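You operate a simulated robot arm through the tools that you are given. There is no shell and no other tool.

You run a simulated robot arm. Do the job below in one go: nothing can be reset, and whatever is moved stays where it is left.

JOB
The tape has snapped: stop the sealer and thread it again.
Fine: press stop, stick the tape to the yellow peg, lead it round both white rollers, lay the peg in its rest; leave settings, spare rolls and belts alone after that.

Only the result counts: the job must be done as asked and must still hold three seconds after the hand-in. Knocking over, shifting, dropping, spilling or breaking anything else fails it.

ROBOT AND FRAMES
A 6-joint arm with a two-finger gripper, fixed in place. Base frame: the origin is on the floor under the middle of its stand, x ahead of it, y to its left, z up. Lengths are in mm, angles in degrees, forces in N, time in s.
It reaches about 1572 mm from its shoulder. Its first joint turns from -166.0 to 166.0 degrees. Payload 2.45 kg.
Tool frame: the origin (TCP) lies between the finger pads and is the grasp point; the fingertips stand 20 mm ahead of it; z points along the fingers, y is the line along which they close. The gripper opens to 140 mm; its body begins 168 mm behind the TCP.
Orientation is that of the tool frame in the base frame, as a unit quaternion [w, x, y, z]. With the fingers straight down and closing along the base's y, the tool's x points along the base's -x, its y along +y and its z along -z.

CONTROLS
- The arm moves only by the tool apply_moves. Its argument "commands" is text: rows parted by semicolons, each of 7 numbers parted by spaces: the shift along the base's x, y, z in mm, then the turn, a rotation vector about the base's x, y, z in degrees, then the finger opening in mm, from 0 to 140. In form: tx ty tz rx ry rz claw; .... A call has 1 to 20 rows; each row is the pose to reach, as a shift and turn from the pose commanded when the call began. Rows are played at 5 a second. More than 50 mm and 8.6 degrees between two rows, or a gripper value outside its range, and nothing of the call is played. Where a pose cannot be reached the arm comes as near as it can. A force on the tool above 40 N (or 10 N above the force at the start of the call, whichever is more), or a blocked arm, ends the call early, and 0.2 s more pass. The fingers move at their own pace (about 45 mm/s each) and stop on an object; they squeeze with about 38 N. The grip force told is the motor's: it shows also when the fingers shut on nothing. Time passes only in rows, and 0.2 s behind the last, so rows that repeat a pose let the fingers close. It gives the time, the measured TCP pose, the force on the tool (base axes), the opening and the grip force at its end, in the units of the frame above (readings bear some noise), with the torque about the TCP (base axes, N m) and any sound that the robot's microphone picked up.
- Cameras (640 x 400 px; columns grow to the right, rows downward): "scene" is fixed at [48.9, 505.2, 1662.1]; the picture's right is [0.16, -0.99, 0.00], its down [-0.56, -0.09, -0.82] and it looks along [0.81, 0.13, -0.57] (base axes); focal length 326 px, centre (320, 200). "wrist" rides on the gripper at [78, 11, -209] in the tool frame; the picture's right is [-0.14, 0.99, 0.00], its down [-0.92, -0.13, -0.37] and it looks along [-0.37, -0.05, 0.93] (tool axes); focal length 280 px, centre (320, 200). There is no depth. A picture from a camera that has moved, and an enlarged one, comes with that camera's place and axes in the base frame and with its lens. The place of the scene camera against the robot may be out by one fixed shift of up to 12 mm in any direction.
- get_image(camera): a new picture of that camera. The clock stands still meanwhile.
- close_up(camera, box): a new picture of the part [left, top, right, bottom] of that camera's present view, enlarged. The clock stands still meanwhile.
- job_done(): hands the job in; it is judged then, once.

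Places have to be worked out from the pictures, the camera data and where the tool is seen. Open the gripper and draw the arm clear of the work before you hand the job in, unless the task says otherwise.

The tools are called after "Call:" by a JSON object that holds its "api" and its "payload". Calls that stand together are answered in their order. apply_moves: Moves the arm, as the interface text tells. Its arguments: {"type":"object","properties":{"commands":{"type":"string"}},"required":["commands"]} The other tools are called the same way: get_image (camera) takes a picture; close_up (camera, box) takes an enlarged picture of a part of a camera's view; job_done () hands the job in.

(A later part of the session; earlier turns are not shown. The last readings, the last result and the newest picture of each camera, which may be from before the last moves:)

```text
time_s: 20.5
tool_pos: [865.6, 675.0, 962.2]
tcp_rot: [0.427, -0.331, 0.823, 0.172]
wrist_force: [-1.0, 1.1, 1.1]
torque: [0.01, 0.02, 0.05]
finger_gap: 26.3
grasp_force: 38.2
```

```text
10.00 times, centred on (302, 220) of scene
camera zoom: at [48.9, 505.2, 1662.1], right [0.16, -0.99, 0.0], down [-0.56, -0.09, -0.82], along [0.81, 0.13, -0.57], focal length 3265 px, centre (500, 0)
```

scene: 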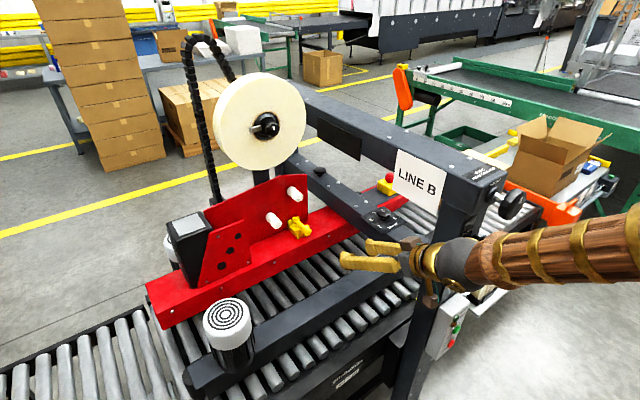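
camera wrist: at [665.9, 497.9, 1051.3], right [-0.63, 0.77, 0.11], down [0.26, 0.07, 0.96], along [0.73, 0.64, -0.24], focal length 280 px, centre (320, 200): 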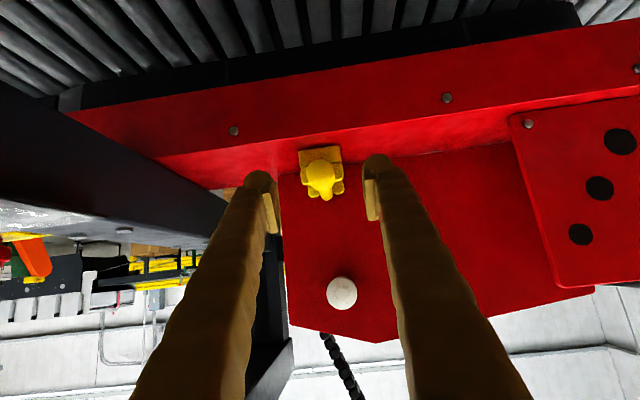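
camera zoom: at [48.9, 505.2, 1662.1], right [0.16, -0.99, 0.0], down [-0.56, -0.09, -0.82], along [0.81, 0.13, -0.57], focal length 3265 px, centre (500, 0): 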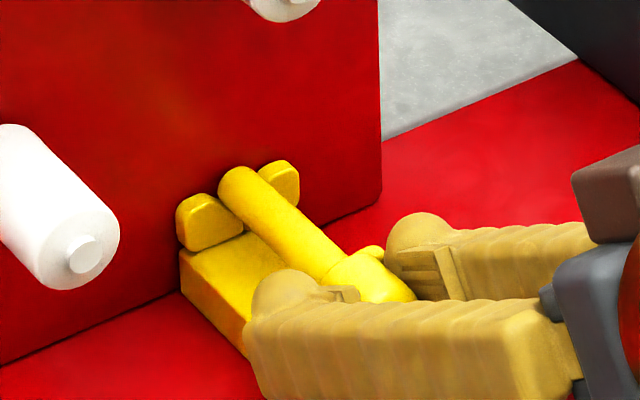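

The knob is gripped (gap 26.3 mm, 38 N). I lift straight up 30 mm out of the rest.

Call:
{"api": "apply_moves", "payload": {"commands": "0 0 5 0 0 0 10; 0 0 12 0 0 0 10; 0 0 20 0 0 0 10; 0 0 30 0 0 0 10; 0 0 30 0 0 0 10"}}

Call:
{"api": "close_up", "payload": {"camera": "scene", "box": [250, 175, 346, 240]}}

Call:
{"api": "get_image", "payload": {"camera": "wrist"}}

```text
time_s: 21.7
tool_pos: [867.8, 675.2, 993.4]
tcp_rot: [0.427, -0.331, 0.824, 0.173]
wrist_force: [0.1, 0.9, -0.7]
torque: [0.0, 0.01, 0.05]
finger_gap: 25.9
grasp_force: 38.4
```

```text
6.15 times, centred on (298, 208) of scene
camera zoom: at [48.9, 505.2, 1662.1], right [0.16, -0.99, 0.0], down [-0.56, -0.09, -0.82], along [0.81, 0.13, -0.57], focal length 2010 px, centre (455, 154)
```

zoom: 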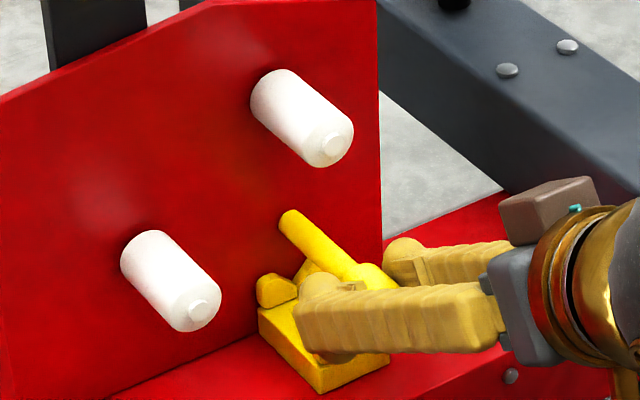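

```text
taken
camera wrist: at [703.9, 534.2, 1048.9], right [-0.63, 0.77, 0.11], down [0.26, 0.07, 0.96], along [0.73, 0.64, -0.24], focal length 280 px, centre (320, 200)
```

wrist: 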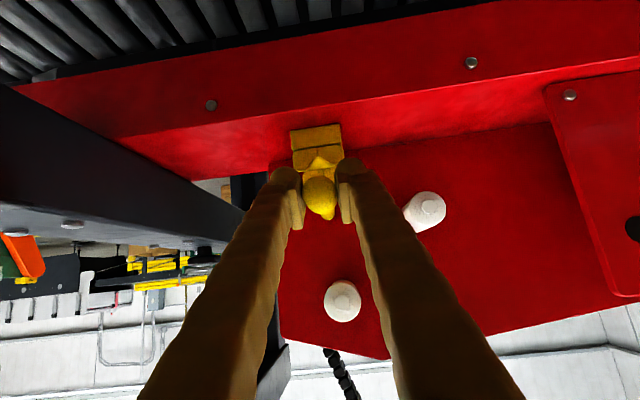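

The peg came out cleanly and is held level. I draw it 10 mm off the panel, take it up past the right side of roller A toward the roll, and stop short of the roll to check.

Call:
{"api": "apply_moves", "payload": {"commands": "-7.1 -7 0 0 0 0 10; 9.7 -24.1 14.5 0 0 0 10; 16.7 -31.2 54.5 0 0 0 10; 16.7 -31.2 99.5 0 0 0 10; 16.7 -31.2 144.5 0 0 0 10; 15.3 -29.8 184.5 0 0 0 10; 13.2 -27.7 219.5 0 0 0 10; 13.2 -27.7 219.5 0 0 0 10"}}

Call:
{"api": "get_image", "payload": {"camera": "wrist"}}

Call:
{"api": "close_up", "payload": {"camera": "scene", "box": [200, 60, 360, 260]}}

```text
time_s: 23.5
tool_pos: [881.7, 648.0, 1211.3]
tcp_rot: [0.427, -0.332, 0.823, 0.172]
wrist_force: [0.5, 0.0, -0.4]
torque: [0.0, 0.02, 0.02]
finger_gap: 26.4
grasp_force: 37.6
```

```text
taken
camera wrist: at [718.4, 506.2, 1266.9], right [-0.63, 0.77, 0.11], down [0.26, 0.07, 0.96], along [0.73, 0.64, -0.24], focal length 280 px, centre (320, 200)
```

wrist: 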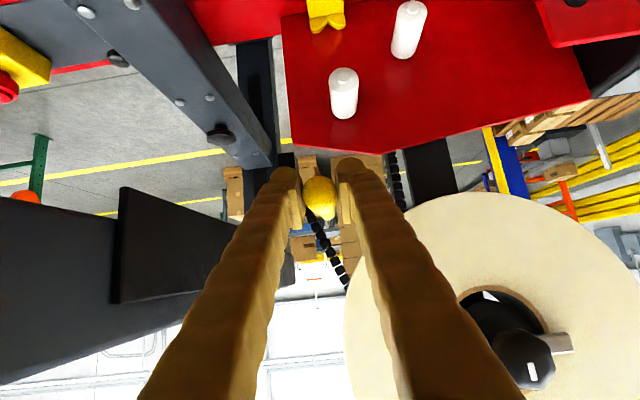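

```text
2.00 times, centred on (280, 160) of scene
camera zoom: at [48.9, 505.2, 1662.1], right [0.16, -0.99, 0.0], down [-0.56, -0.09, -0.82], along [0.81, 0.13, -0.57], focal length 653 px, centre (400, 280)
```

zoom: 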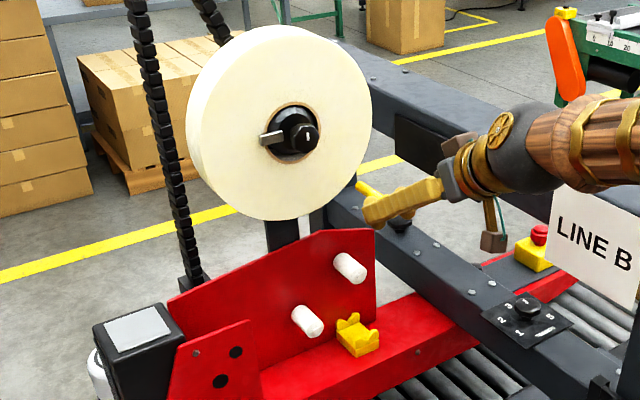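

The peg is held in front of the roll's lower right at (u≈156, z≈1205). I move radially toward the roll, slowing as contact nears at about 53 mm of travel.

Call:
{"api": "apply_moves", "payload": {"commands": "-9.5 9.7 14.7 0 0 0 10; -17.1 17.4 26.5 0 0 0 10; -19.9 20.3 30.9 0 0 0 10; -21.4 21.7 33.1 0 0 0 10; -22.3 22.7 34.6 0 0 0 10"}}

Call:
{"api": "close_up", "payload": {"camera": "scene", "box": [240, 100, 336, 200]}}

Call:
{"api": "get_image", "payload": {"camera": "wrist"}}

```text
time_s: 24.7
tool_pos: [858.8, 669.6, 1247.1]
tcp_rot: [0.427, -0.332, 0.823, 0.173]
wrist_force: [0.4, -1.0, -2.0]
torque: [-0.02, 0.02, -0.05]
finger_gap: 26.0
grasp_force: 38.0
```

```text
4.00 times, centred on (288, 150) of scene
camera zoom: at [48.9, 505.2, 1662.1], right [0.16, -0.99, 0.0], down [-0.56, -0.09, -0.82], along [0.81, 0.13, -0.57], focal length 1306 px, centre (448, 400)
```

zoom: 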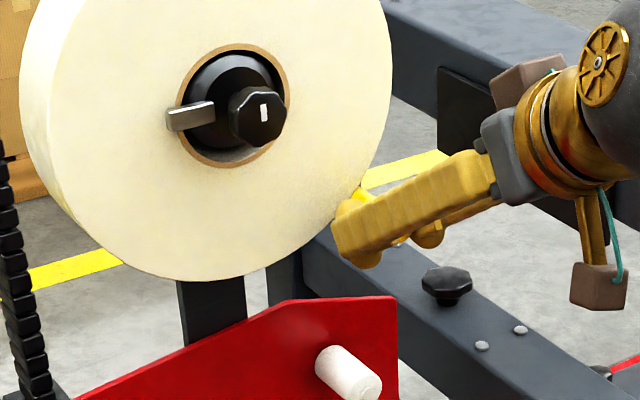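

```text
taken
camera wrist: at [695.2, 528.4, 1302.8], right [-0.63, 0.77, 0.11], down [0.26, 0.07, 0.96], along [0.73, 0.64, -0.24], focal length 280 px, centre (320, 200)
```

wrist: 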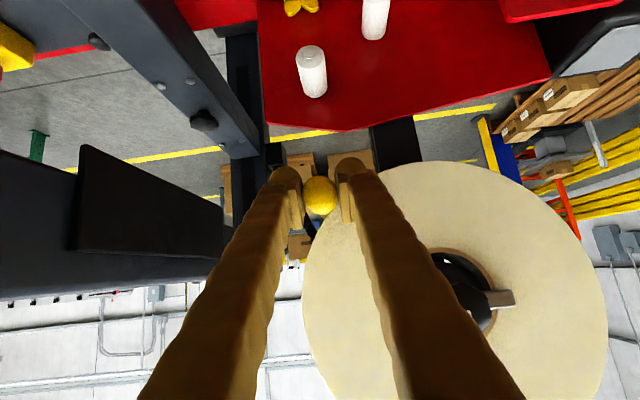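

There is no contact yet. I continue in small radial steps.

Call:
{"api": "apply_moves", "payload": {"commands": "-0.95 0.97 1.5 0 0 0 10; -1.9 1.9 2.9 0 0 0 10; -2.4 2.4 3.7 0 0 0 10"}}

Call:
{"api": "close_up", "payload": {"camera": "scene", "box": [270, 130, 318, 160]}}

Call:
{"api": "close_up", "payload": {"camera": "wrist", "box": [280, 160, 370, 260]}}

```text
time_s: 25.5
tool_pos: [855.8, 671.3, 1249.3]
tcp_rot: [0.425, -0.332, 0.824, 0.173]
wrist_force: [5.2, -8.8, -12.9]
torque: [-0.49, 0.39, -0.42]
finger_gap: 26.0
grasp_force: 38.5
```

```text
13.33 times, centred on (294, 145) of scene
camera zoom: at [48.9, 505.2, 1662.1], right [0.16, -0.99, 0.0], down [-0.56, -0.09, -0.82], along [0.81, 0.13, -0.57], focal length 4354 px, centre (667, 933)
```

zoom: 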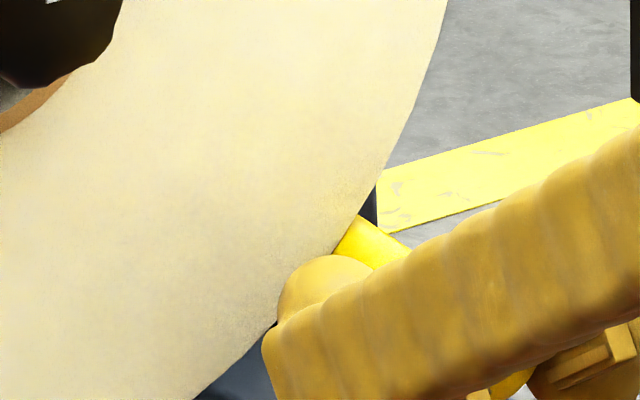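

```text
4.00 times, centred on (325, 210) of wrist
camera zoom: at [693.2, 530.8, 1305.4], right [-0.63, 0.77, 0.11], down [0.26, 0.07, 0.96], along [0.73, 0.64, -0.24], focal length 1122 px, centre (300, 160)
```

zoom: 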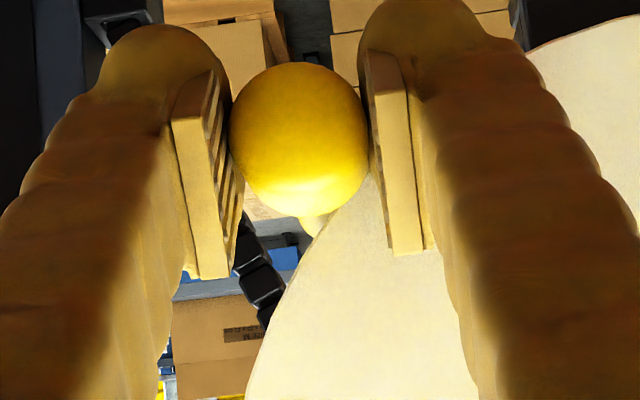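

Contact: about 16 N directed away from the roll. I ease back 20 mm to see whether the tape has stuck to the peg.

Call:
{"api": "apply_moves", "payload": {"commands": "1 -1 -1.5 0 0 0 10; 4.7 -4.8 -7.4 0 0 0 10; 9.5 -9.7 -14.7 0 0 0 10; 9.5 -9.7 -14.7 0 0 0 10"}}

Call:
{"api": "close_up", "payload": {"camera": "scene", "box": [250, 110, 330, 160]}}

Call:
{"api": "close_up", "payload": {"camera": "wrist", "box": [280, 160, 370, 260]}}

```text
time_s: 26.5
tool_pos: [865.6, 664.3, 1236.7]
tcp_rot: [0.426, -0.332, 0.824, 0.173]
wrist_force: [0.1, -0.3, -0.6]
torque: [-0.04, 0.04, 0.03]
finger_gap: 26.0
grasp_force: 38.4
```

```text
8.00 times, centred on (290, 135) of scene
camera zoom: at [48.9, 505.2, 1662.1], right [0.16, -0.99, 0.0], down [-0.56, -0.09, -0.82], along [0.81, 0.13, -0.57], focal length 2612 px, centre (560, 720)
```

zoom: 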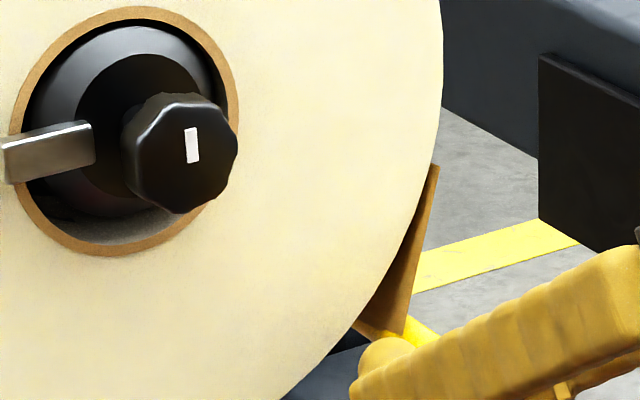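

```text
4.00 times, centred on (325, 210) of wrist
camera zoom: at [702.3, 522.2, 1292.0], right [-0.63, 0.77, 0.11], down [0.26, 0.07, 0.96], along [0.73, 0.64, -0.24], focal length 1122 px, centre (300, 160)
```

zoom: 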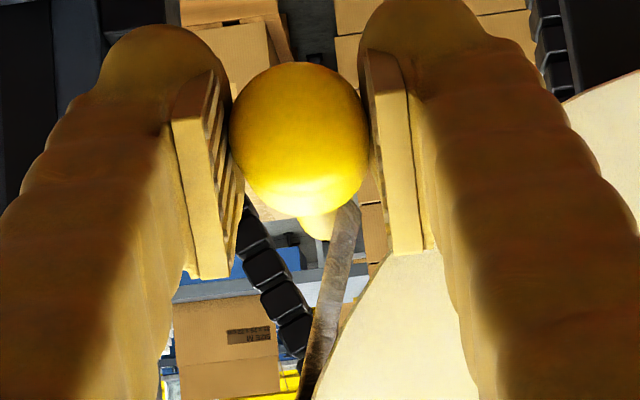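

The tape has stuck: a strip now runs from the roll's right side to the rod. I lead it down past the right of roller A to just below it.

Call:
{"api": "apply_moves", "payload": {"commands": "15.2 -15.5 -23.6 0 0 0 10; 20.1 -20.5 -63.6 0 0 0 10; 21.5 -21.9 -103.6 0 0 0 10; 21.5 -21.9 -143.6 0 0 0 10; 20.1 -20.5 -178.6 0 0 0 10; 8.2 -8.3 -196.6 0 0 0 10; 8.2 -8.3 -196.6 0 0 0 10"}}

Call:
{"api": "close_up", "payload": {"camera": "scene", "box": [220, 120, 348, 240]}}

Call:
{"api": "get_image", "payload": {"camera": "wrist"}}

```text
time_s: 28.1
tool_pos: [872.4, 654.5, 1039.5]
tcp_rot: [0.427, -0.331, 0.823, 0.172]
wrist_force: [0.6, 0.1, -0.7]
torque: [-0.02, 0.03, -0.01]
finger_gap: 26.0
grasp_force: 38.1
```

```text
3.33 times, centred on (284, 180) of scene
camera zoom: at [48.9, 505.2, 1662.1], right [0.16, -0.99, 0.0], down [-0.56, -0.09, -0.82], along [0.81, 0.13, -0.57], focal length 1088 px, centre (440, 267)
```

zoom: 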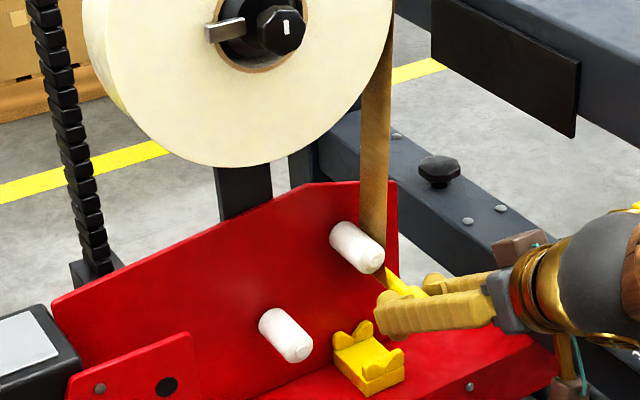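

```text
taken
camera wrist: at [710.9, 512.8, 1095.1], right [-0.63, 0.77, 0.11], down [0.26, 0.07, 0.96], along [0.73, 0.64, -0.24], focal length 280 px, centre (320, 200)
```

wrist: 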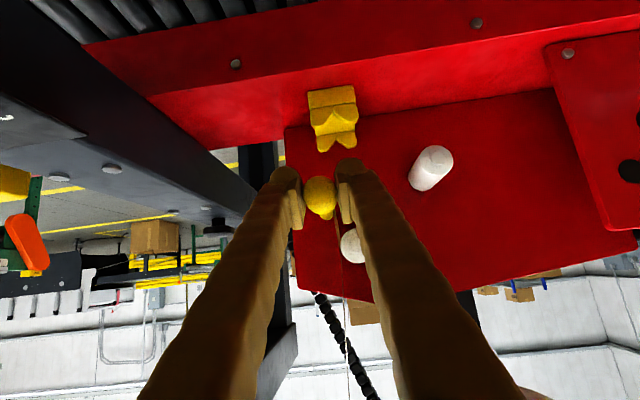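

The tape now runs down past the right of roller A. Next I lead it left between the rollers, over roller B and down its left side, and stop just below it.

Call:
{"api": "apply_moves", "payload": {"commands": "-21 21.4 0 0 0 0 10; -45.6 46.3 10 0 0 0 10; -70.1 71.3 16 0 0 0 10; -93.2 94.8 8 0 0 0 10; -104.4 106.2 -22 0 0 0 10; -103.7 105.5 -52 0 0 0 10; -87.6 89.1 -72 0 0 0 10; -87.6 89.1 -72 0 0 0 10"}}

Call:
{"api": "close_up", "payload": {"camera": "scene", "box": [220, 120, 348, 240]}}

Call:
{"api": "get_image", "payload": {"camera": "wrist"}}

```text
time_s: 29.9
tool_pos: [806.9, 715.5, 974.1]
tcp_rot: [0.42, -0.335, 0.824, 0.178]
wrist_force: [9.0, -18.9, -6.7]
torque: [0.41, 0.52, -1.13]
finger_gap: 23.5
grasp_force: 38.3
out of reach, approached as far as the arm can: row 4, 5, 6, 7, 8
```

```text
3.33 times, centred on (284, 180) of scene
camera zoom: at [48.9, 505.2, 1662.1], right [0.16, -0.99, 0.0], down [-0.56, -0.09, -0.82], along [0.81, 0.13, -0.57], focal length 1088 px, centre (440, 267)
```

zoom: 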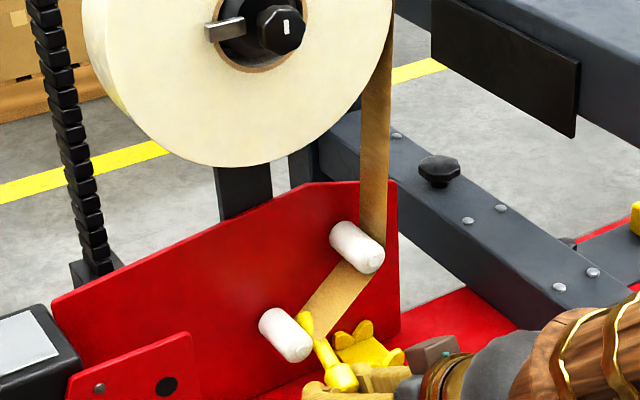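

```text
taken
camera wrist: at [645.9, 572.3, 1030.8], right [-0.64, 0.76, 0.12], down [0.27, 0.07, 0.96], along [0.72, 0.65, -0.25], focal length 280 px, centre (320, 200)
```

wrist: 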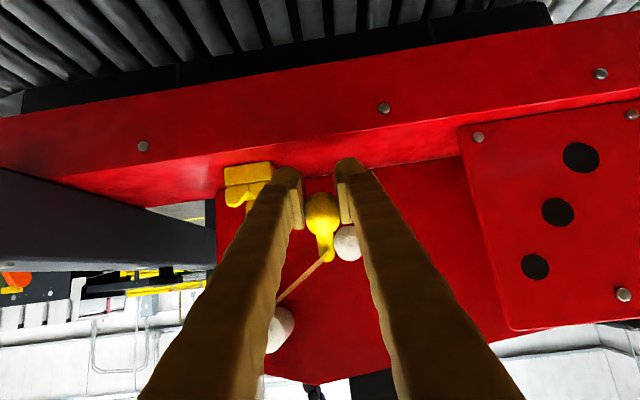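

The arm hit a wrist limit: near u≈50 the tool is almost in line with the forearm. The rod then pressed onto the right of roller B and pivoted up in the grip by roughly 19°. I back straight up to release it and reassess.

Call:
{"api": "apply_moves", "payload": {"commands": "1 -1 15 0 0 0 10; 3 -3 35 0 0 0 10; 5 -5 58 0 0 0 10; 7 -7.1 80 0 0 0 10; 7 -7.1 80 0 0 0 10"}}

Call:
{"api": "close_up", "payload": {"camera": "scene", "box": [240, 150, 336, 230]}}

Call:
{"api": "get_image", "payload": {"camera": "wrist"}}

Call:
{"api": "close_up", "payload": {"camera": "wrist", "box": [250, 140, 410, 260]}}

```text
time_s: 31.1
tool_pos: [814.5, 711.0, 1054.3]
tcp_rot: [0.427, -0.331, 0.824, 0.172]
wrist_force: [-0.4, 0.5, -0.6]
torque: [-0.02, 0.04, 0.0]
finger_gap: 23.1
grasp_force: 38.1
```

```text
5.00 times, centred on (288, 190) of scene
camera zoom: at [48.9, 505.2, 1662.1], right [0.16, -0.99, 0.0], down [-0.56, -0.09, -0.82], along [0.81, 0.13, -0.57], focal length 1633 px, centre (480, 250)
```

zoom: 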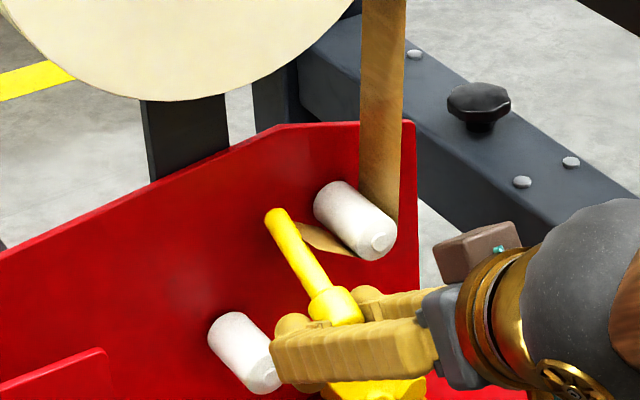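

```text
taken
camera wrist: at [651.2, 569.0, 1110.2], right [-0.63, 0.77, 0.11], down [0.26, 0.07, 0.96], along [0.73, 0.64, -0.24], focal length 280 px, centre (320, 200)
```

wrist: 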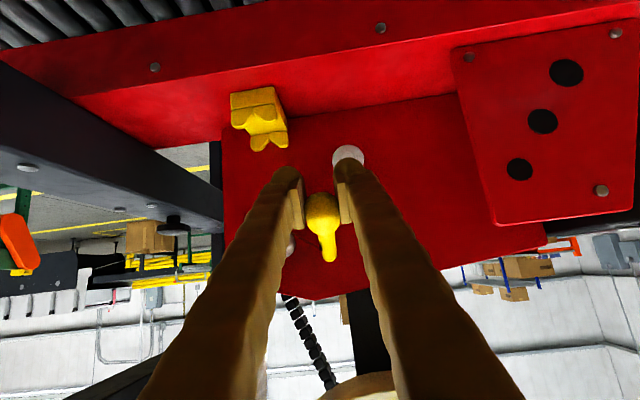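

```text
3.33 times, centred on (330, 200) of wrist
camera zoom: at [651.2, 569.0, 1110.2], right [-0.63, 0.77, 0.11], down [0.26, 0.07, 0.96], along [0.73, 0.64, -0.24], focal length 935 px, centre (287, 200)
```

zoom: 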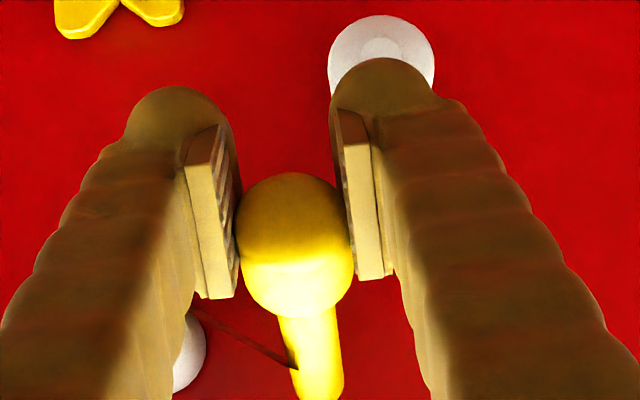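

The rod is free but pitched up about 20°, and the knob has ridden up toward the pad edges (gap 23 mm). I'll inspect the grip closely before doing anything else.

Call:
{"api": "close_up", "payload": {"camera": "scene", "box": [270, 190, 326, 225]}}

Call:
{"api": "close_up", "payload": {"camera": "wrist", "box": [285, 170, 365, 270]}}

```text
11.43 times, centred on (298, 208) of scene
camera zoom: at [48.9, 505.2, 1662.1], right [0.16, -0.99, 0.0], down [-0.56, -0.09, -0.82], along [0.81, 0.13, -0.57], focal length 3732 px, centre (571, 114)
```

zoom: 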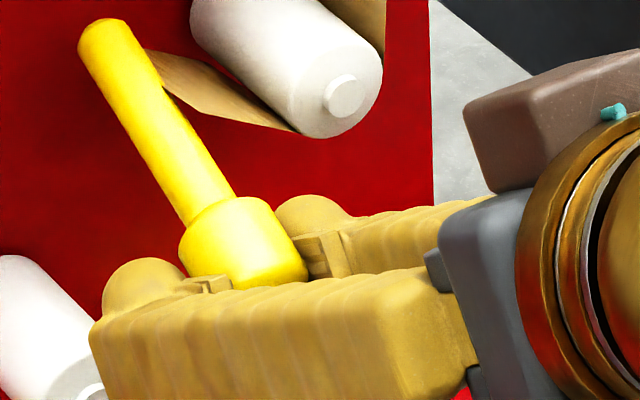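

```text
4.00 times, centred on (325, 220) of wrist
camera zoom: at [651.2, 569.0, 1110.2], right [-0.63, 0.77, 0.11], down [0.26, 0.07, 0.96], along [0.73, 0.64, -0.24], focal length 1122 px, centre (300, 120)
```

zoom: 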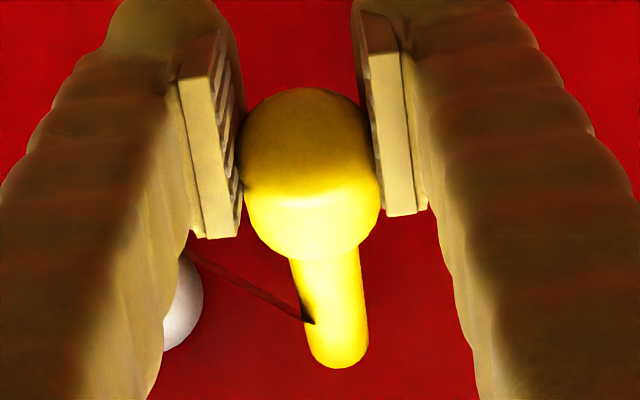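

The knob is still held by more than half its width. I'll draw the peg off the panel and pitch the tool down 20°, which levels the rod again and moves the wrist away from its limit. Then I'll set the peg back in the rest for a fresh grip.

Call:
{"api": "apply_moves", "payload": {"commands": "-4.3 -4.2 0 0 0 0 10; -8.6 -8.4 0 0 0 0 10; -8.6 -8.4 0 -2.4 2.5 0 10; -8.6 -8.4 0 -4.9 5 0 10; -8.6 -8.4 0 -7.3 7.6 0 10; -8.6 -8.4 0 -9.7 10.1 0 10; -8.6 -8.4 -4 -12 12.4 0 10; -8.6 -8.4 -8 -13.9 14.4 0 10; -8.6 -8.4 -8 -13.9 14.4 0 10"}}

Call:
{"api": "close_up", "payload": {"camera": "scene", "box": [250, 175, 330, 225]}}

Call:
{"api": "get_image", "payload": {"camera": "wrist"}}

Call:
{"api": "close_up", "payload": {"camera": "wrist", "box": [270, 150, 370, 270]}}

```text
time_s: 33.3
tool_pos: [785.5, 727.6, 1050.2]
tcp_rot: [0.256, -0.313, 0.897, 0.178]
wrist_force: [0.2, 0.4, -1.5]
torque: [-0.03, -0.01, 0.02]
finger_gap: 23.1
grasp_force: 37.8
out of reach, approached as far as the arm can: row 3, 4, 5, 6, 7
stopped in row 9: the arm was blocked; the commanded pose is now the measured one
```

```text
8.00 times, centred on (290, 200) of scene
camera zoom: at [48.9, 505.2, 1662.1], right [0.16, -0.99, 0.0], down [-0.56, -0.09, -0.82], along [0.81, 0.13, -0.57], focal length 2612 px, centre (560, 200)
```

zoom: 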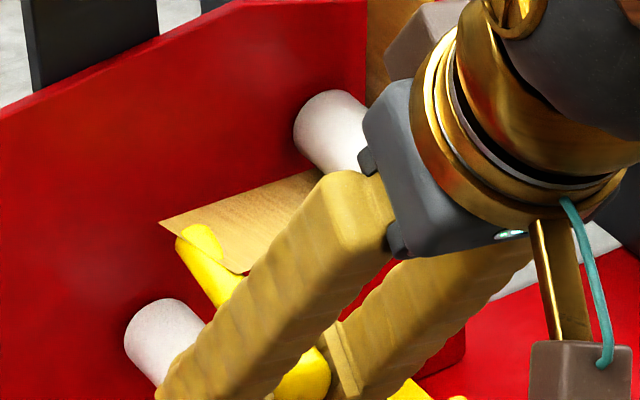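

```text
taken
camera wrist: at [653.1, 599.9, 1175.6], right [-0.55, 0.8, 0.24], down [0.58, 0.16, 0.8], along [0.6, 0.58, -0.55], focal length 280 px, centre (320, 200)
```

wrist: 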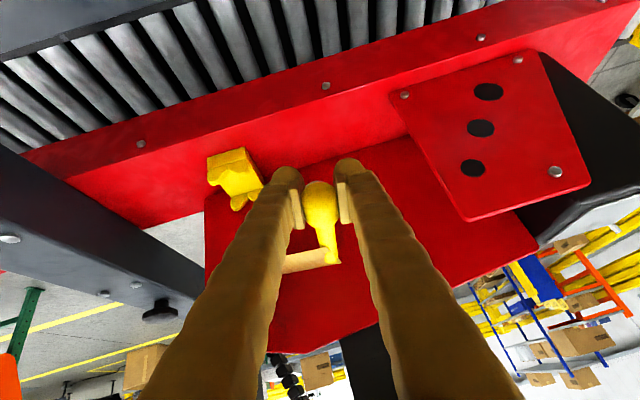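

```text
3.33 times, centred on (320, 210) of wrist
camera zoom: at [653.1, 599.9, 1175.6], right [-0.55, 0.8, 0.24], down [0.58, 0.16, 0.8], along [0.6, 0.58, -0.55], focal length 935 px, centre (320, 167)
```

zoom: 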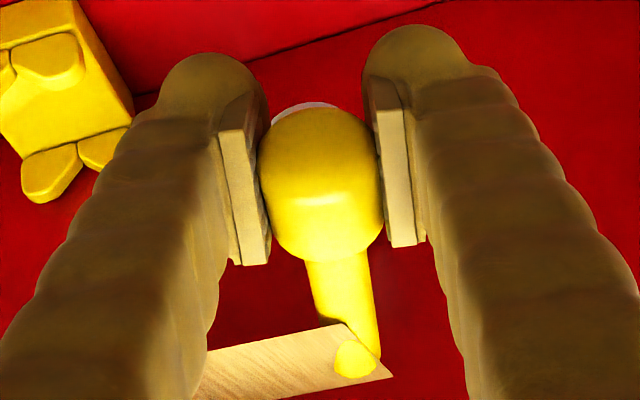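

The wrist had to swing near its singularity, so the arm stopped partway: tool az ≈54°, tilt ≈54°, with about 9° of roll. Forces are near zero and the peg is still held above roller B. I rotate gently to the clean 55° tilt orientation while backing slightly off the panel.

Call:
{"api": "apply_moves", "payload": {"commands": "-2 -2 0 -1.2 -1 0.4 10; -4 -4 0 -2.3 -2 0.9 10; -6 -6 0 -3.5 -3 1.3 10; -7 -7 0 -4.6 -3.9 1.7 10; -7 -7 0 -5.8 -4.9 2.2 10; -7 -7 0 -6.9 -5.9 2.6 10; -7 -7 0 -6.9 -5.9 2.6 10"}}

Call:
{"api": "get_image", "payload": {"camera": "wrist"}}

Call:
{"api": "close_up", "payload": {"camera": "scene", "box": [220, 150, 380, 250]}}

```text
time_s: 34.9
tool_pos: [778.9, 721.8, 1050.9]
tcp_rot: [0.279, -0.356, 0.885, 0.112]
wrist_force: [0.9, -0.5, -0.8]
torque: [-0.02, 0.01, 0.0]
finger_gap: 23.1
grasp_force: 38.2
```

```text
taken
camera wrist: at [638.4, 602.3, 1176.1], right [-0.61, 0.79, 0.08], down [0.48, 0.28, 0.83], along [0.63, 0.54, -0.55], focal length 280 px, centre (320, 200)
```

wrist: 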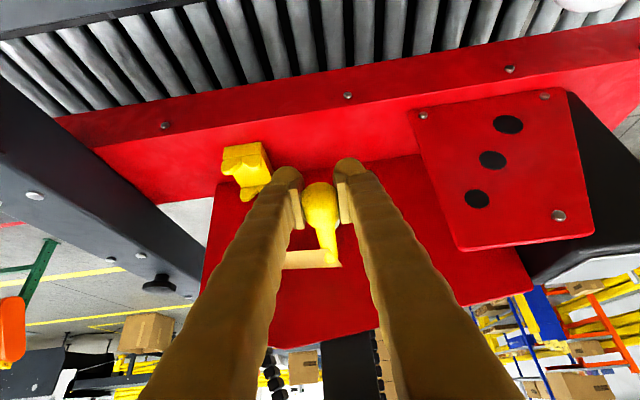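

```text
4.00 times, centred on (300, 200) of scene
camera zoom: at [48.9, 505.2, 1662.1], right [0.16, -0.99, 0.0], down [-0.56, -0.09, -0.82], along [0.81, 0.13, -0.57], focal length 1306 px, centre (400, 200)
```

zoom: 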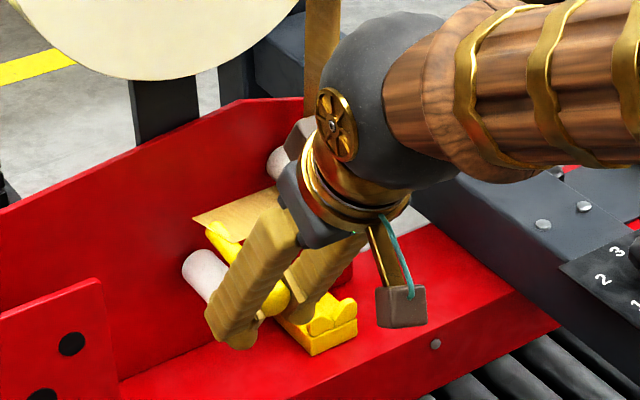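

That worked with no limit flags: the tool is now at tilt 55°, az 44°, and it holds u≈31 without trouble. I'll measure the peg's attitude in the grip before carrying on around roller B.

Call:
{"api": "close_up", "payload": {"camera": "wrist", "box": [270, 160, 370, 280]}}

Call:
{"api": "close_up", "payload": {"camera": "scene", "box": [254, 195, 318, 240]}}

```text
3.33 times, centred on (320, 220) of wrist
camera zoom: at [638.4, 602.3, 1176.1], right [-0.61, 0.79, 0.08], down [0.48, 0.28, 0.83], along [0.63, 0.54, -0.55], focal length 935 px, centre (320, 133)
```

zoom: 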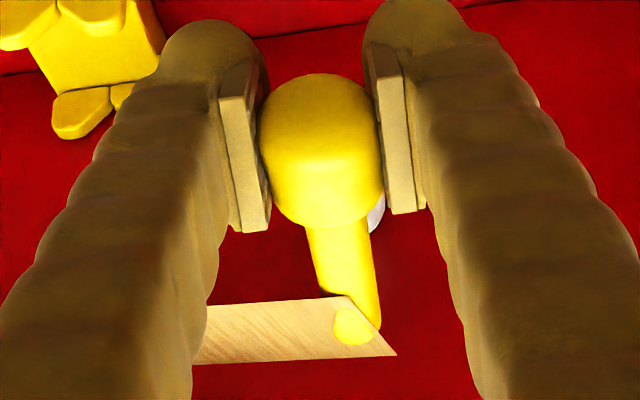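

```text
8.89 times, centred on (286, 218) of scene
camera zoom: at [48.9, 505.2, 1662.1], right [0.16, -0.99, 0.0], down [-0.56, -0.09, -0.82], along [0.81, 0.13, -0.57], focal length 2903 px, centre (622, 44)
```

zoom: 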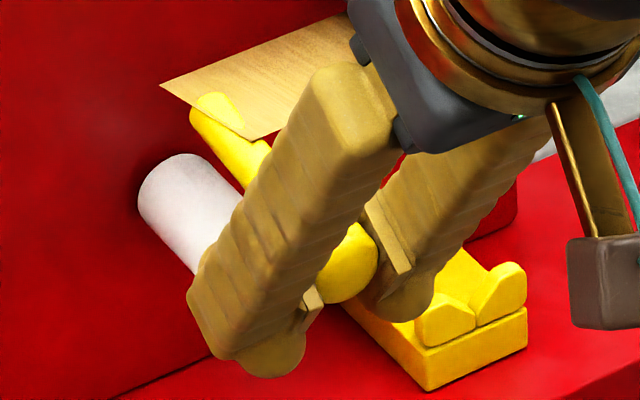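

The rod is nearly level again (about 5° up), pointing along az≈44°, and the knob sits more centrally in the pads. I carry on left over roller B and down its left side in a short call, watching for any reach flag.

Call:
{"api": "apply_moves", "payload": {"commands": "3 3 0 0 0 0 10; 5.7 5.6 0 0 0 0 10; -1.2 26.9 -8 0 0 0 10; -8.2 34 -20 0 0 0 10; -13.8 39.7 -38 0 0 0 10; -13.8 39.7 -38 0 0 0 10"}}

Call:
{"api": "get_image", "payload": {"camera": "wrist"}}

Call:
{"api": "close_up", "payload": {"camera": "scene", "box": [240, 160, 336, 240]}}

```text
time_s: 36.3
tool_pos: [765.4, 759.2, 1014.3]
tcp_rot: [0.279, -0.356, 0.885, 0.113]
wrist_force: [0.2, 0.5, -0.8]
torque: [0.0, 0.04, -0.01]
finger_gap: 23.0
grasp_force: 38.3
```

```text
taken
camera wrist: at [625.1, 640.8, 1139.1], right [-0.6, 0.79, 0.08], down [0.48, 0.28, 0.83], along [0.63, 0.54, -0.55], focal length 280 px, centre (320, 200)
```

wrist: 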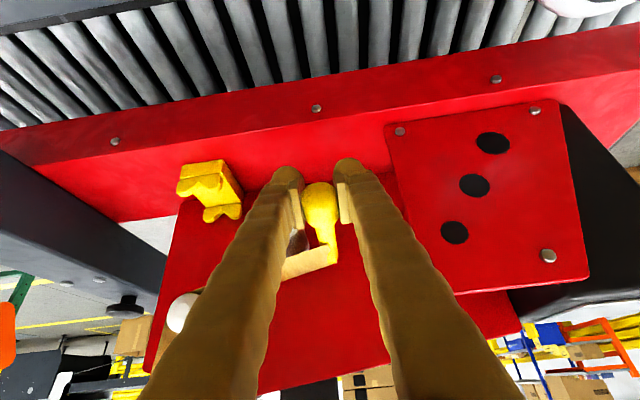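

```text
5.00 times, centred on (288, 200) of scene
camera zoom: at [48.9, 505.2, 1662.1], right [0.16, -0.99, 0.0], down [-0.56, -0.09, -0.82], along [0.81, 0.13, -0.57], focal length 1633 px, centre (480, 200)
```

zoom: 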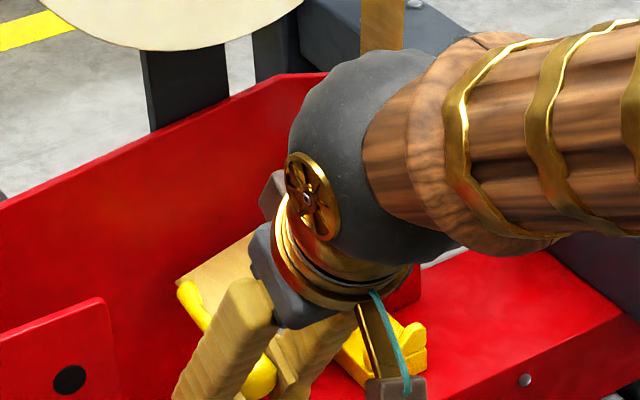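

The left side was reached with no flags (rod at u≈-5, z≈1022). I continue down, underneath roller B and right, to hover above the rest.

Call:
{"api": "apply_moves", "payload": {"commands": "-1.4 1.4 -17 0 0 0 10; -1.4 1.4 -34 0 0 0 10; 0 0 -47 0 0 0 10; 9.1 -9.3 -54 0 0 0 10; 28.7 -29.2 -56 0 0 0 10; 46.3 -47.1 -54 0 0 0 10; 60.3 -61.3 -42 0 0 0 10; 75.7 -77 -28 0 0 0 10; 92.5 -94.1 -22 0 0 0 10; 92.5 -94.1 -22 0 0 0 10"}}

Call:
{"api": "get_image", "payload": {"camera": "wrist"}}

Call:
{"api": "close_up", "payload": {"camera": "scene", "box": [240, 160, 336, 240]}}

Call:
{"api": "close_up", "payload": {"camera": "wrist", "box": [270, 150, 410, 290]}}

```text
time_s: 38.5
tool_pos: [858.9, 668.7, 991.3]
tcp_rot: [0.278, -0.356, 0.885, 0.112]
wrist_force: [-0.2, 0.1, -0.6]
torque: [0.0, 0.05, 0.04]
finger_gap: 23.3
grasp_force: 38.0
```

```text
taken
camera wrist: at [718.8, 548.4, 1116.5], right [-0.6, 0.79, 0.08], down [0.48, 0.28, 0.83], along [0.63, 0.54, -0.55], focal length 280 px, centre (320, 200)
```

wrist: 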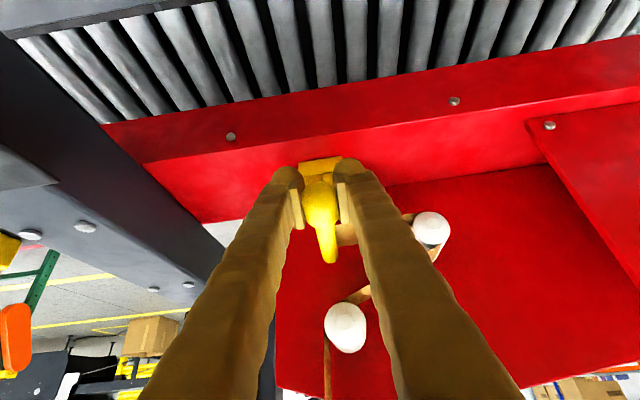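

```text
5.00 times, centred on (288, 200) of scene
camera zoom: at [48.9, 505.2, 1662.1], right [0.16, -0.99, 0.0], down [-0.56, -0.09, -0.82], along [0.81, 0.13, -0.57], focal length 1633 px, centre (480, 200)
```

zoom: 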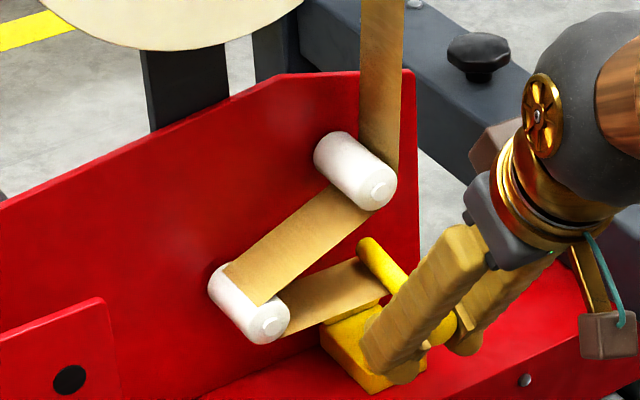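

```text
2.86 times, centred on (340, 220) of wrist
camera zoom: at [718.8, 548.4, 1116.5], right [-0.6, 0.79, 0.08], down [0.48, 0.28, 0.83], along [0.63, 0.54, -0.55], focal length 801 px, centre (263, 143)
```

zoom: 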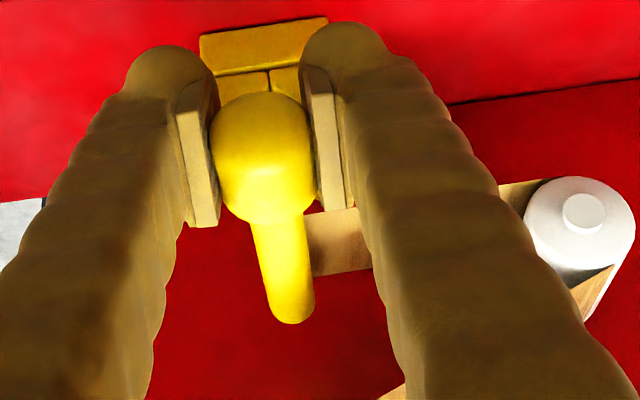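

The tape is fully threaded: down the right of A, under it, over and round the left of B, then to the peg above the rest. The rod is still about 6° nose-up compared with how it lay in the rest. I level it, advance 12 mm toward the panel and check alignment over the ears.

Call:
{"api": "apply_moves", "payload": {"commands": "2.6 3 -2 -1.4 1.4 0 10; 5.3 6.1 -5 -2.8 2.9 0 10; 7.9 9.1 -8 -4.2 4.3 0 10; 7.9 9.1 -8 -4.2 4.3 0 10"}}

Call:
{"api": "close_up", "payload": {"camera": "scene", "box": [270, 200, 334, 240]}}

Call:
{"api": "close_up", "payload": {"camera": "wrist", "box": [270, 140, 410, 280]}}

```text
time_s: 39.5
tool_pos: [865.5, 676.0, 982.3]
tcp_rot: [0.231, -0.362, 0.898, 0.093]
wrist_force: [-0.5, 0.2, -1.2]
torque: [-0.02, 0.03, 0.0]
finger_gap: 22.8
grasp_force: 38.4
```

```text
10.00 times, centred on (302, 220) of scene
camera zoom: at [48.9, 505.2, 1662.1], right [0.16, -0.99, 0.0], down [-0.56, -0.09, -0.82], along [0.81, 0.13, -0.57], focal length 3265 px, centre (500, 0)
```

zoom: 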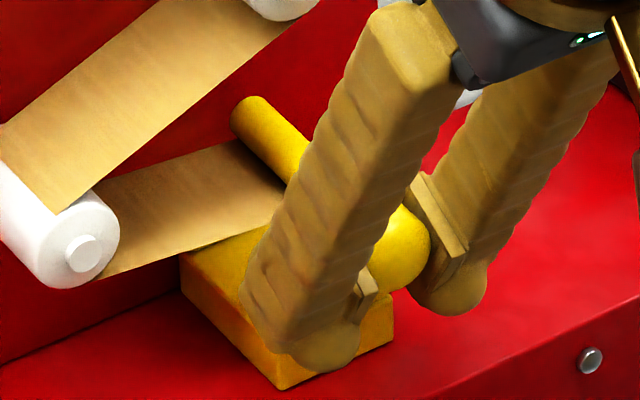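

```text
2.86 times, centred on (340, 210) of wrist
camera zoom: at [735.8, 567.0, 1126.9], right [-0.6, 0.8, 0.07], down [0.54, 0.34, 0.77], along [0.59, 0.5, -0.64], focal length 801 px, centre (263, 171)
```

zoom: 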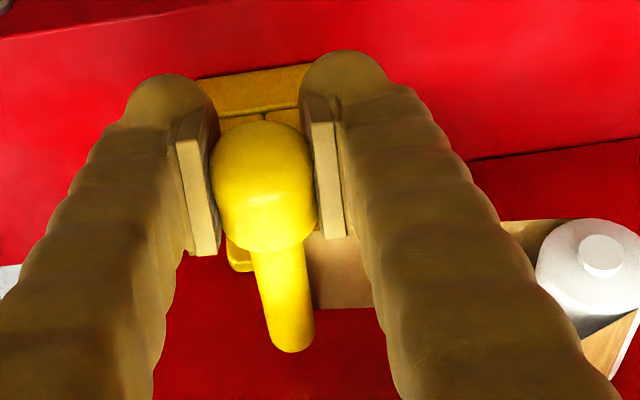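

Pitch now matches the rest attitude (both ends of the peg shifted equally in the scene view). The knob is at u≈126, n≈1101, z≈984, so I need about +4 in n and about -27 in z. I shift in and lower most of the way.

Call:
{"api": "apply_moves", "payload": {"commands": "1.4 1.4 0 0 0 0 10; 2.9 2.8 -4 0 0 0 10; 2.9 2.8 -10 0 0 0 10; 2.9 2.8 -15 0 0 0 10; 2.9 2.8 -15 0 0 0 10"}}

Call:
{"api": "close_up", "payload": {"camera": "scene", "box": [270, 200, 334, 240]}}

Call:
{"api": "close_up", "payload": {"camera": "wrist", "box": [270, 140, 410, 280]}}

```text
time_s: 40.7
tool_pos: [870.0, 678.8, 972.1]
tcp_rot: [0.233, -0.361, 0.898, 0.094]
wrist_force: [-12.8, -8.5, 11.7]
torque: [0.19, 0.16, 0.37]
finger_gap: 23.1
grasp_force: 37.6
stopped in row 5: the force on the tool passed its limit at 41 N (the readings are from after the stop); the commanded pose is now the measured one
```

```text
10.00 times, centred on (302, 220) of scene
camera zoom: at [48.9, 505.2, 1662.1], right [0.16, -0.99, 0.0], down [-0.56, -0.09, -0.82], along [0.81, 0.13, -0.57], focal length 3265 px, centre (500, 0)
```

zoom: 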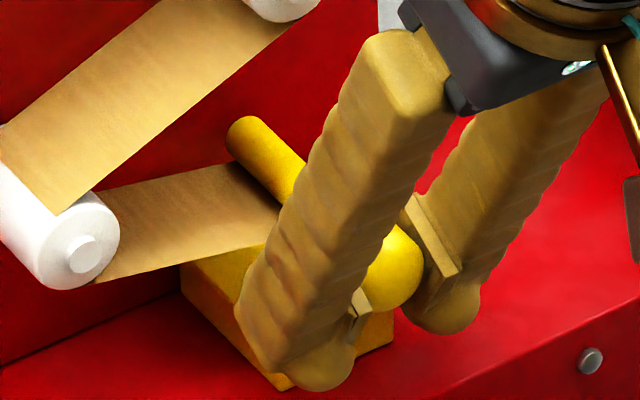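

```text
2.86 times, centred on (340, 210) of wrist
camera zoom: at [738.8, 569.6, 1114.9], right [-0.6, 0.8, 0.07], down [0.54, 0.34, 0.77], along [0.59, 0.5, -0.64], focal length 801 px, centre (263, 171)
```

zoom: 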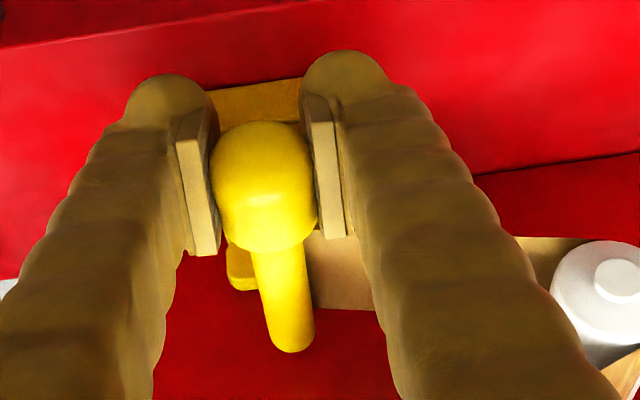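

Contact at z≈972 pushed outward and up, so the knob's back edge (or the fingertips) is meeting the front ears and I'm slightly too far in. I lift a little, draw back 4.5 mm and lower again.

Call:
{"api": "apply_moves", "payload": {"commands": "0 0 4 0 0 0 10; -3.9 -2.4 4 0 0 0 10; -3.9 -2.4 0 0 0 0 10; -3.9 -2.4 -4 0 0 0 10; -3.9 -2.4 -7 0 0 0 10; -3.9 -2.4 -7 0 0 0 10"}}

Call:
{"api": "close_up", "payload": {"camera": "scene", "box": [270, 200, 334, 240]}}

Call:
{"api": "close_up", "payload": {"camera": "wrist", "box": [270, 140, 410, 280]}}

```text
time_s: 42.1
tool_pos: [864.8, 676.9, 963.8]
tcp_rot: [0.232, -0.361, 0.898, 0.094]
wrist_force: [-13.7, -8.1, 6.4]
torque: [0.25, 0.11, 0.39]
finger_gap: 23.2
grasp_force: 37.3
```

```text
10.00 times, centred on (302, 220) of scene
camera zoom: at [48.9, 505.2, 1662.1], right [0.16, -0.99, 0.0], down [-0.56, -0.09, -0.82], along [0.81, 0.13, -0.57], focal length 3265 px, centre (500, 0)
```

zoom: 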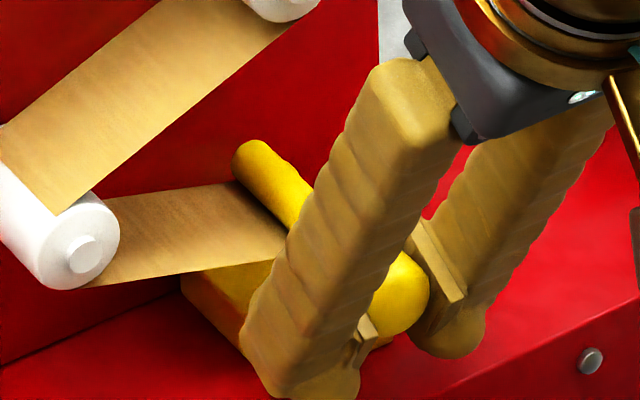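

```text
2.86 times, centred on (340, 210) of wrist
camera zoom: at [735.5, 567.3, 1107.5], right [-0.6, 0.8, 0.07], down [0.54, 0.34, 0.77], along [0.59, 0.5, -0.64], focal length 801 px, centre (263, 171)
```

zoom: 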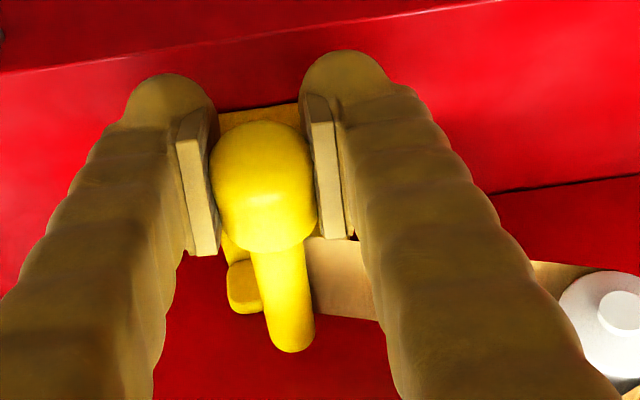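

Force and torque put the contact about 20 mm ahead of the TCP on the left side, so it is the left finger's front touching the left front ear, not the peg. The rod is already a few mm into the slot. I draw back 6 mm to clear the ear and lower the rod onto its seat.

Call:
{"api": "apply_moves", "payload": {"commands": "-2.1 -2.1 0 0 0 0 10; -4.3 -4.2 0 0 0 0 10; -4.3 -4.2 -2 0 0 0 10; -4.3 -4.2 -4 0 0 0 10; -4.3 -4.2 -5.5 0 0 0 10"}}

Call:
{"api": "close_up", "payload": {"camera": "scene", "box": [270, 200, 334, 240]}}

Call:
{"api": "close_up", "payload": {"camera": "wrist", "box": [270, 140, 410, 280]}}

```text
time_s: 43.3
tool_pos: [862.2, 673.1, 957.5]
tcp_rot: [0.234, -0.361, 0.898, 0.093]
wrist_force: [-0.6, -0.2, 0.6]
torque: [-0.02, 0.02, -0.02]
finger_gap: 23.1
grasp_force: 37.8
```

```text
10.00 times, centred on (302, 220) of scene
camera zoom: at [48.9, 505.2, 1662.1], right [0.16, -0.99, 0.0], down [-0.56, -0.09, -0.82], along [0.81, 0.13, -0.57], focal length 3265 px, centre (500, 0)
```

zoom: 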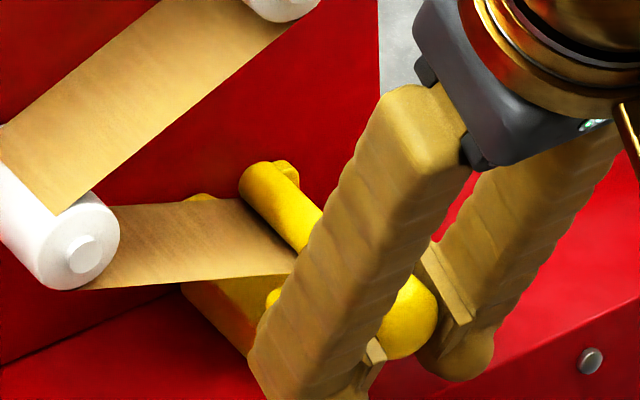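

```text
2.86 times, centred on (340, 210) of wrist
camera zoom: at [731.5, 563.8, 1101.4], right [-0.6, 0.8, 0.07], down [0.54, 0.34, 0.77], along [0.59, 0.5, -0.64], focal length 801 px, centre (263, 171)
```

zoom: 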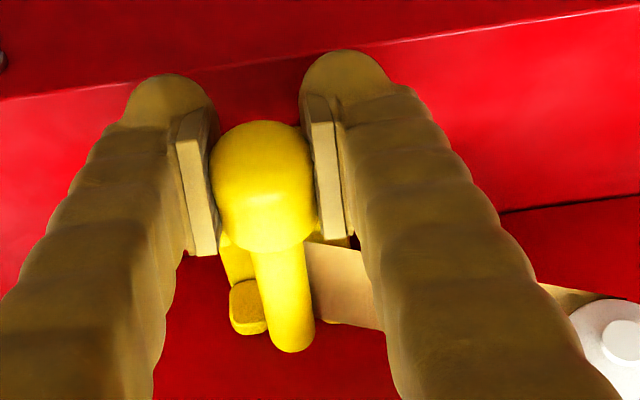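

There is no contact now. The scene view suggests the rod is still about 8 mm above its seat, so I lower gently in small steps.

Call:
{"api": "apply_moves", "payload": {"commands": "0 0 -1.5 0 0 0 10; 0 0 -3 0 0 0 10; 0 0 -4.5 0 0 0 10"}}

Call:
{"api": "close_up", "payload": {"camera": "scene", "box": [270, 204, 334, 244]}}

Call:
{"api": "close_up", "payload": {"camera": "wrist", "box": [270, 140, 410, 280]}}

```text
time_s: 44.1
tool_pos: [861.0, 672.9, 953.1]
tcp_rot: [0.232, -0.362, 0.898, 0.094]
wrist_force: [0.2, 0.0, 0.1]
torque: [-0.02, 0.04, 0.01]
finger_gap: 23.0
grasp_force: 37.6
```

```text
10.00 times, centred on (302, 224) of scene
camera zoom: at [48.9, 505.2, 1662.1], right [0.16, -0.99, 0.0], down [-0.56, -0.09, -0.82], along [0.81, 0.13, -0.57], focal length 3265 px, centre (500, -40)
```

zoom: 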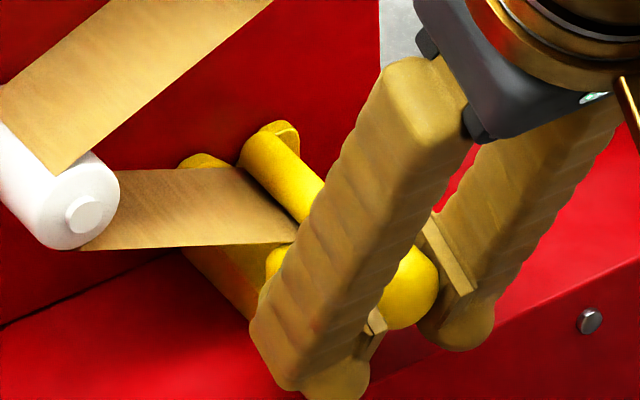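

```text
2.86 times, centred on (340, 210) of wrist
camera zoom: at [731.3, 563.4, 1097.2], right [-0.6, 0.8, 0.07], down [0.54, 0.34, 0.77], along [0.59, 0.5, -0.63], focal length 801 px, centre (263, 171)
```

zoom: 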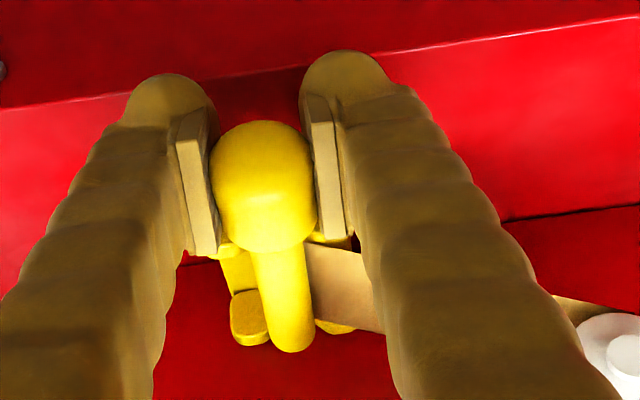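

The rod is centred between the rear ears, with about 4–5 mm left to the seat. I continue down.

Call:
{"api": "apply_moves", "payload": {"commands": "0 0 -1 0 0 0 10; 0 0 -2 0 0 0 10; 0 0 -3 0 0 0 10; 0 0 -4 0 0 0 10"}}

Call:
{"api": "close_up", "payload": {"camera": "scene", "box": [270, 204, 334, 244]}}

Call:
{"api": "close_up", "payload": {"camera": "wrist", "box": [270, 140, 410, 280]}}

```text
time_s: 45.1
tool_pos: [861.2, 672.4, 949.5]
tcp_rot: [0.233, -0.362, 0.898, 0.094]
wrist_force: [-0.6, -0.9, -0.6]
torque: [0.0, 0.0, -0.02]
finger_gap: 23.0
grasp_force: 37.9
```

```text
10.00 times, centred on (302, 224) of scene
camera zoom: at [48.9, 505.2, 1662.1], right [0.16, -0.99, 0.0], down [-0.56, -0.09, -0.82], along [0.81, 0.13, -0.57], focal length 3265 px, centre (500, -40)
```

zoom: 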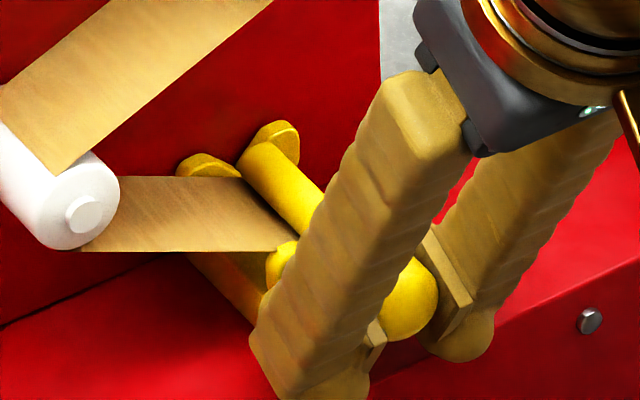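

```text
2.86 times, centred on (340, 210) of wrist
camera zoom: at [730.5, 563.5, 1093.0], right [-0.6, 0.8, 0.07], down [0.54, 0.34, 0.77], along [0.59, 0.5, -0.64], focal length 801 px, centre (263, 171)
```

zoom: 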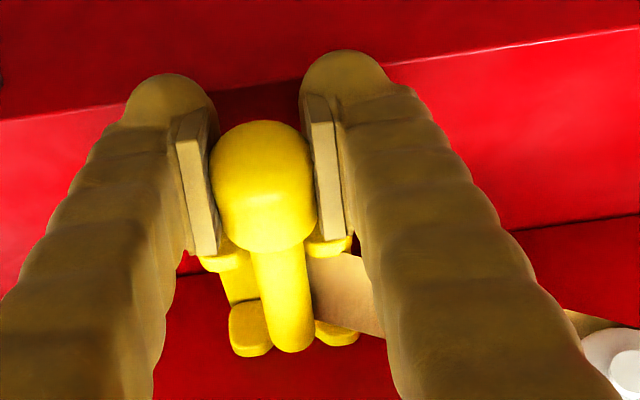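

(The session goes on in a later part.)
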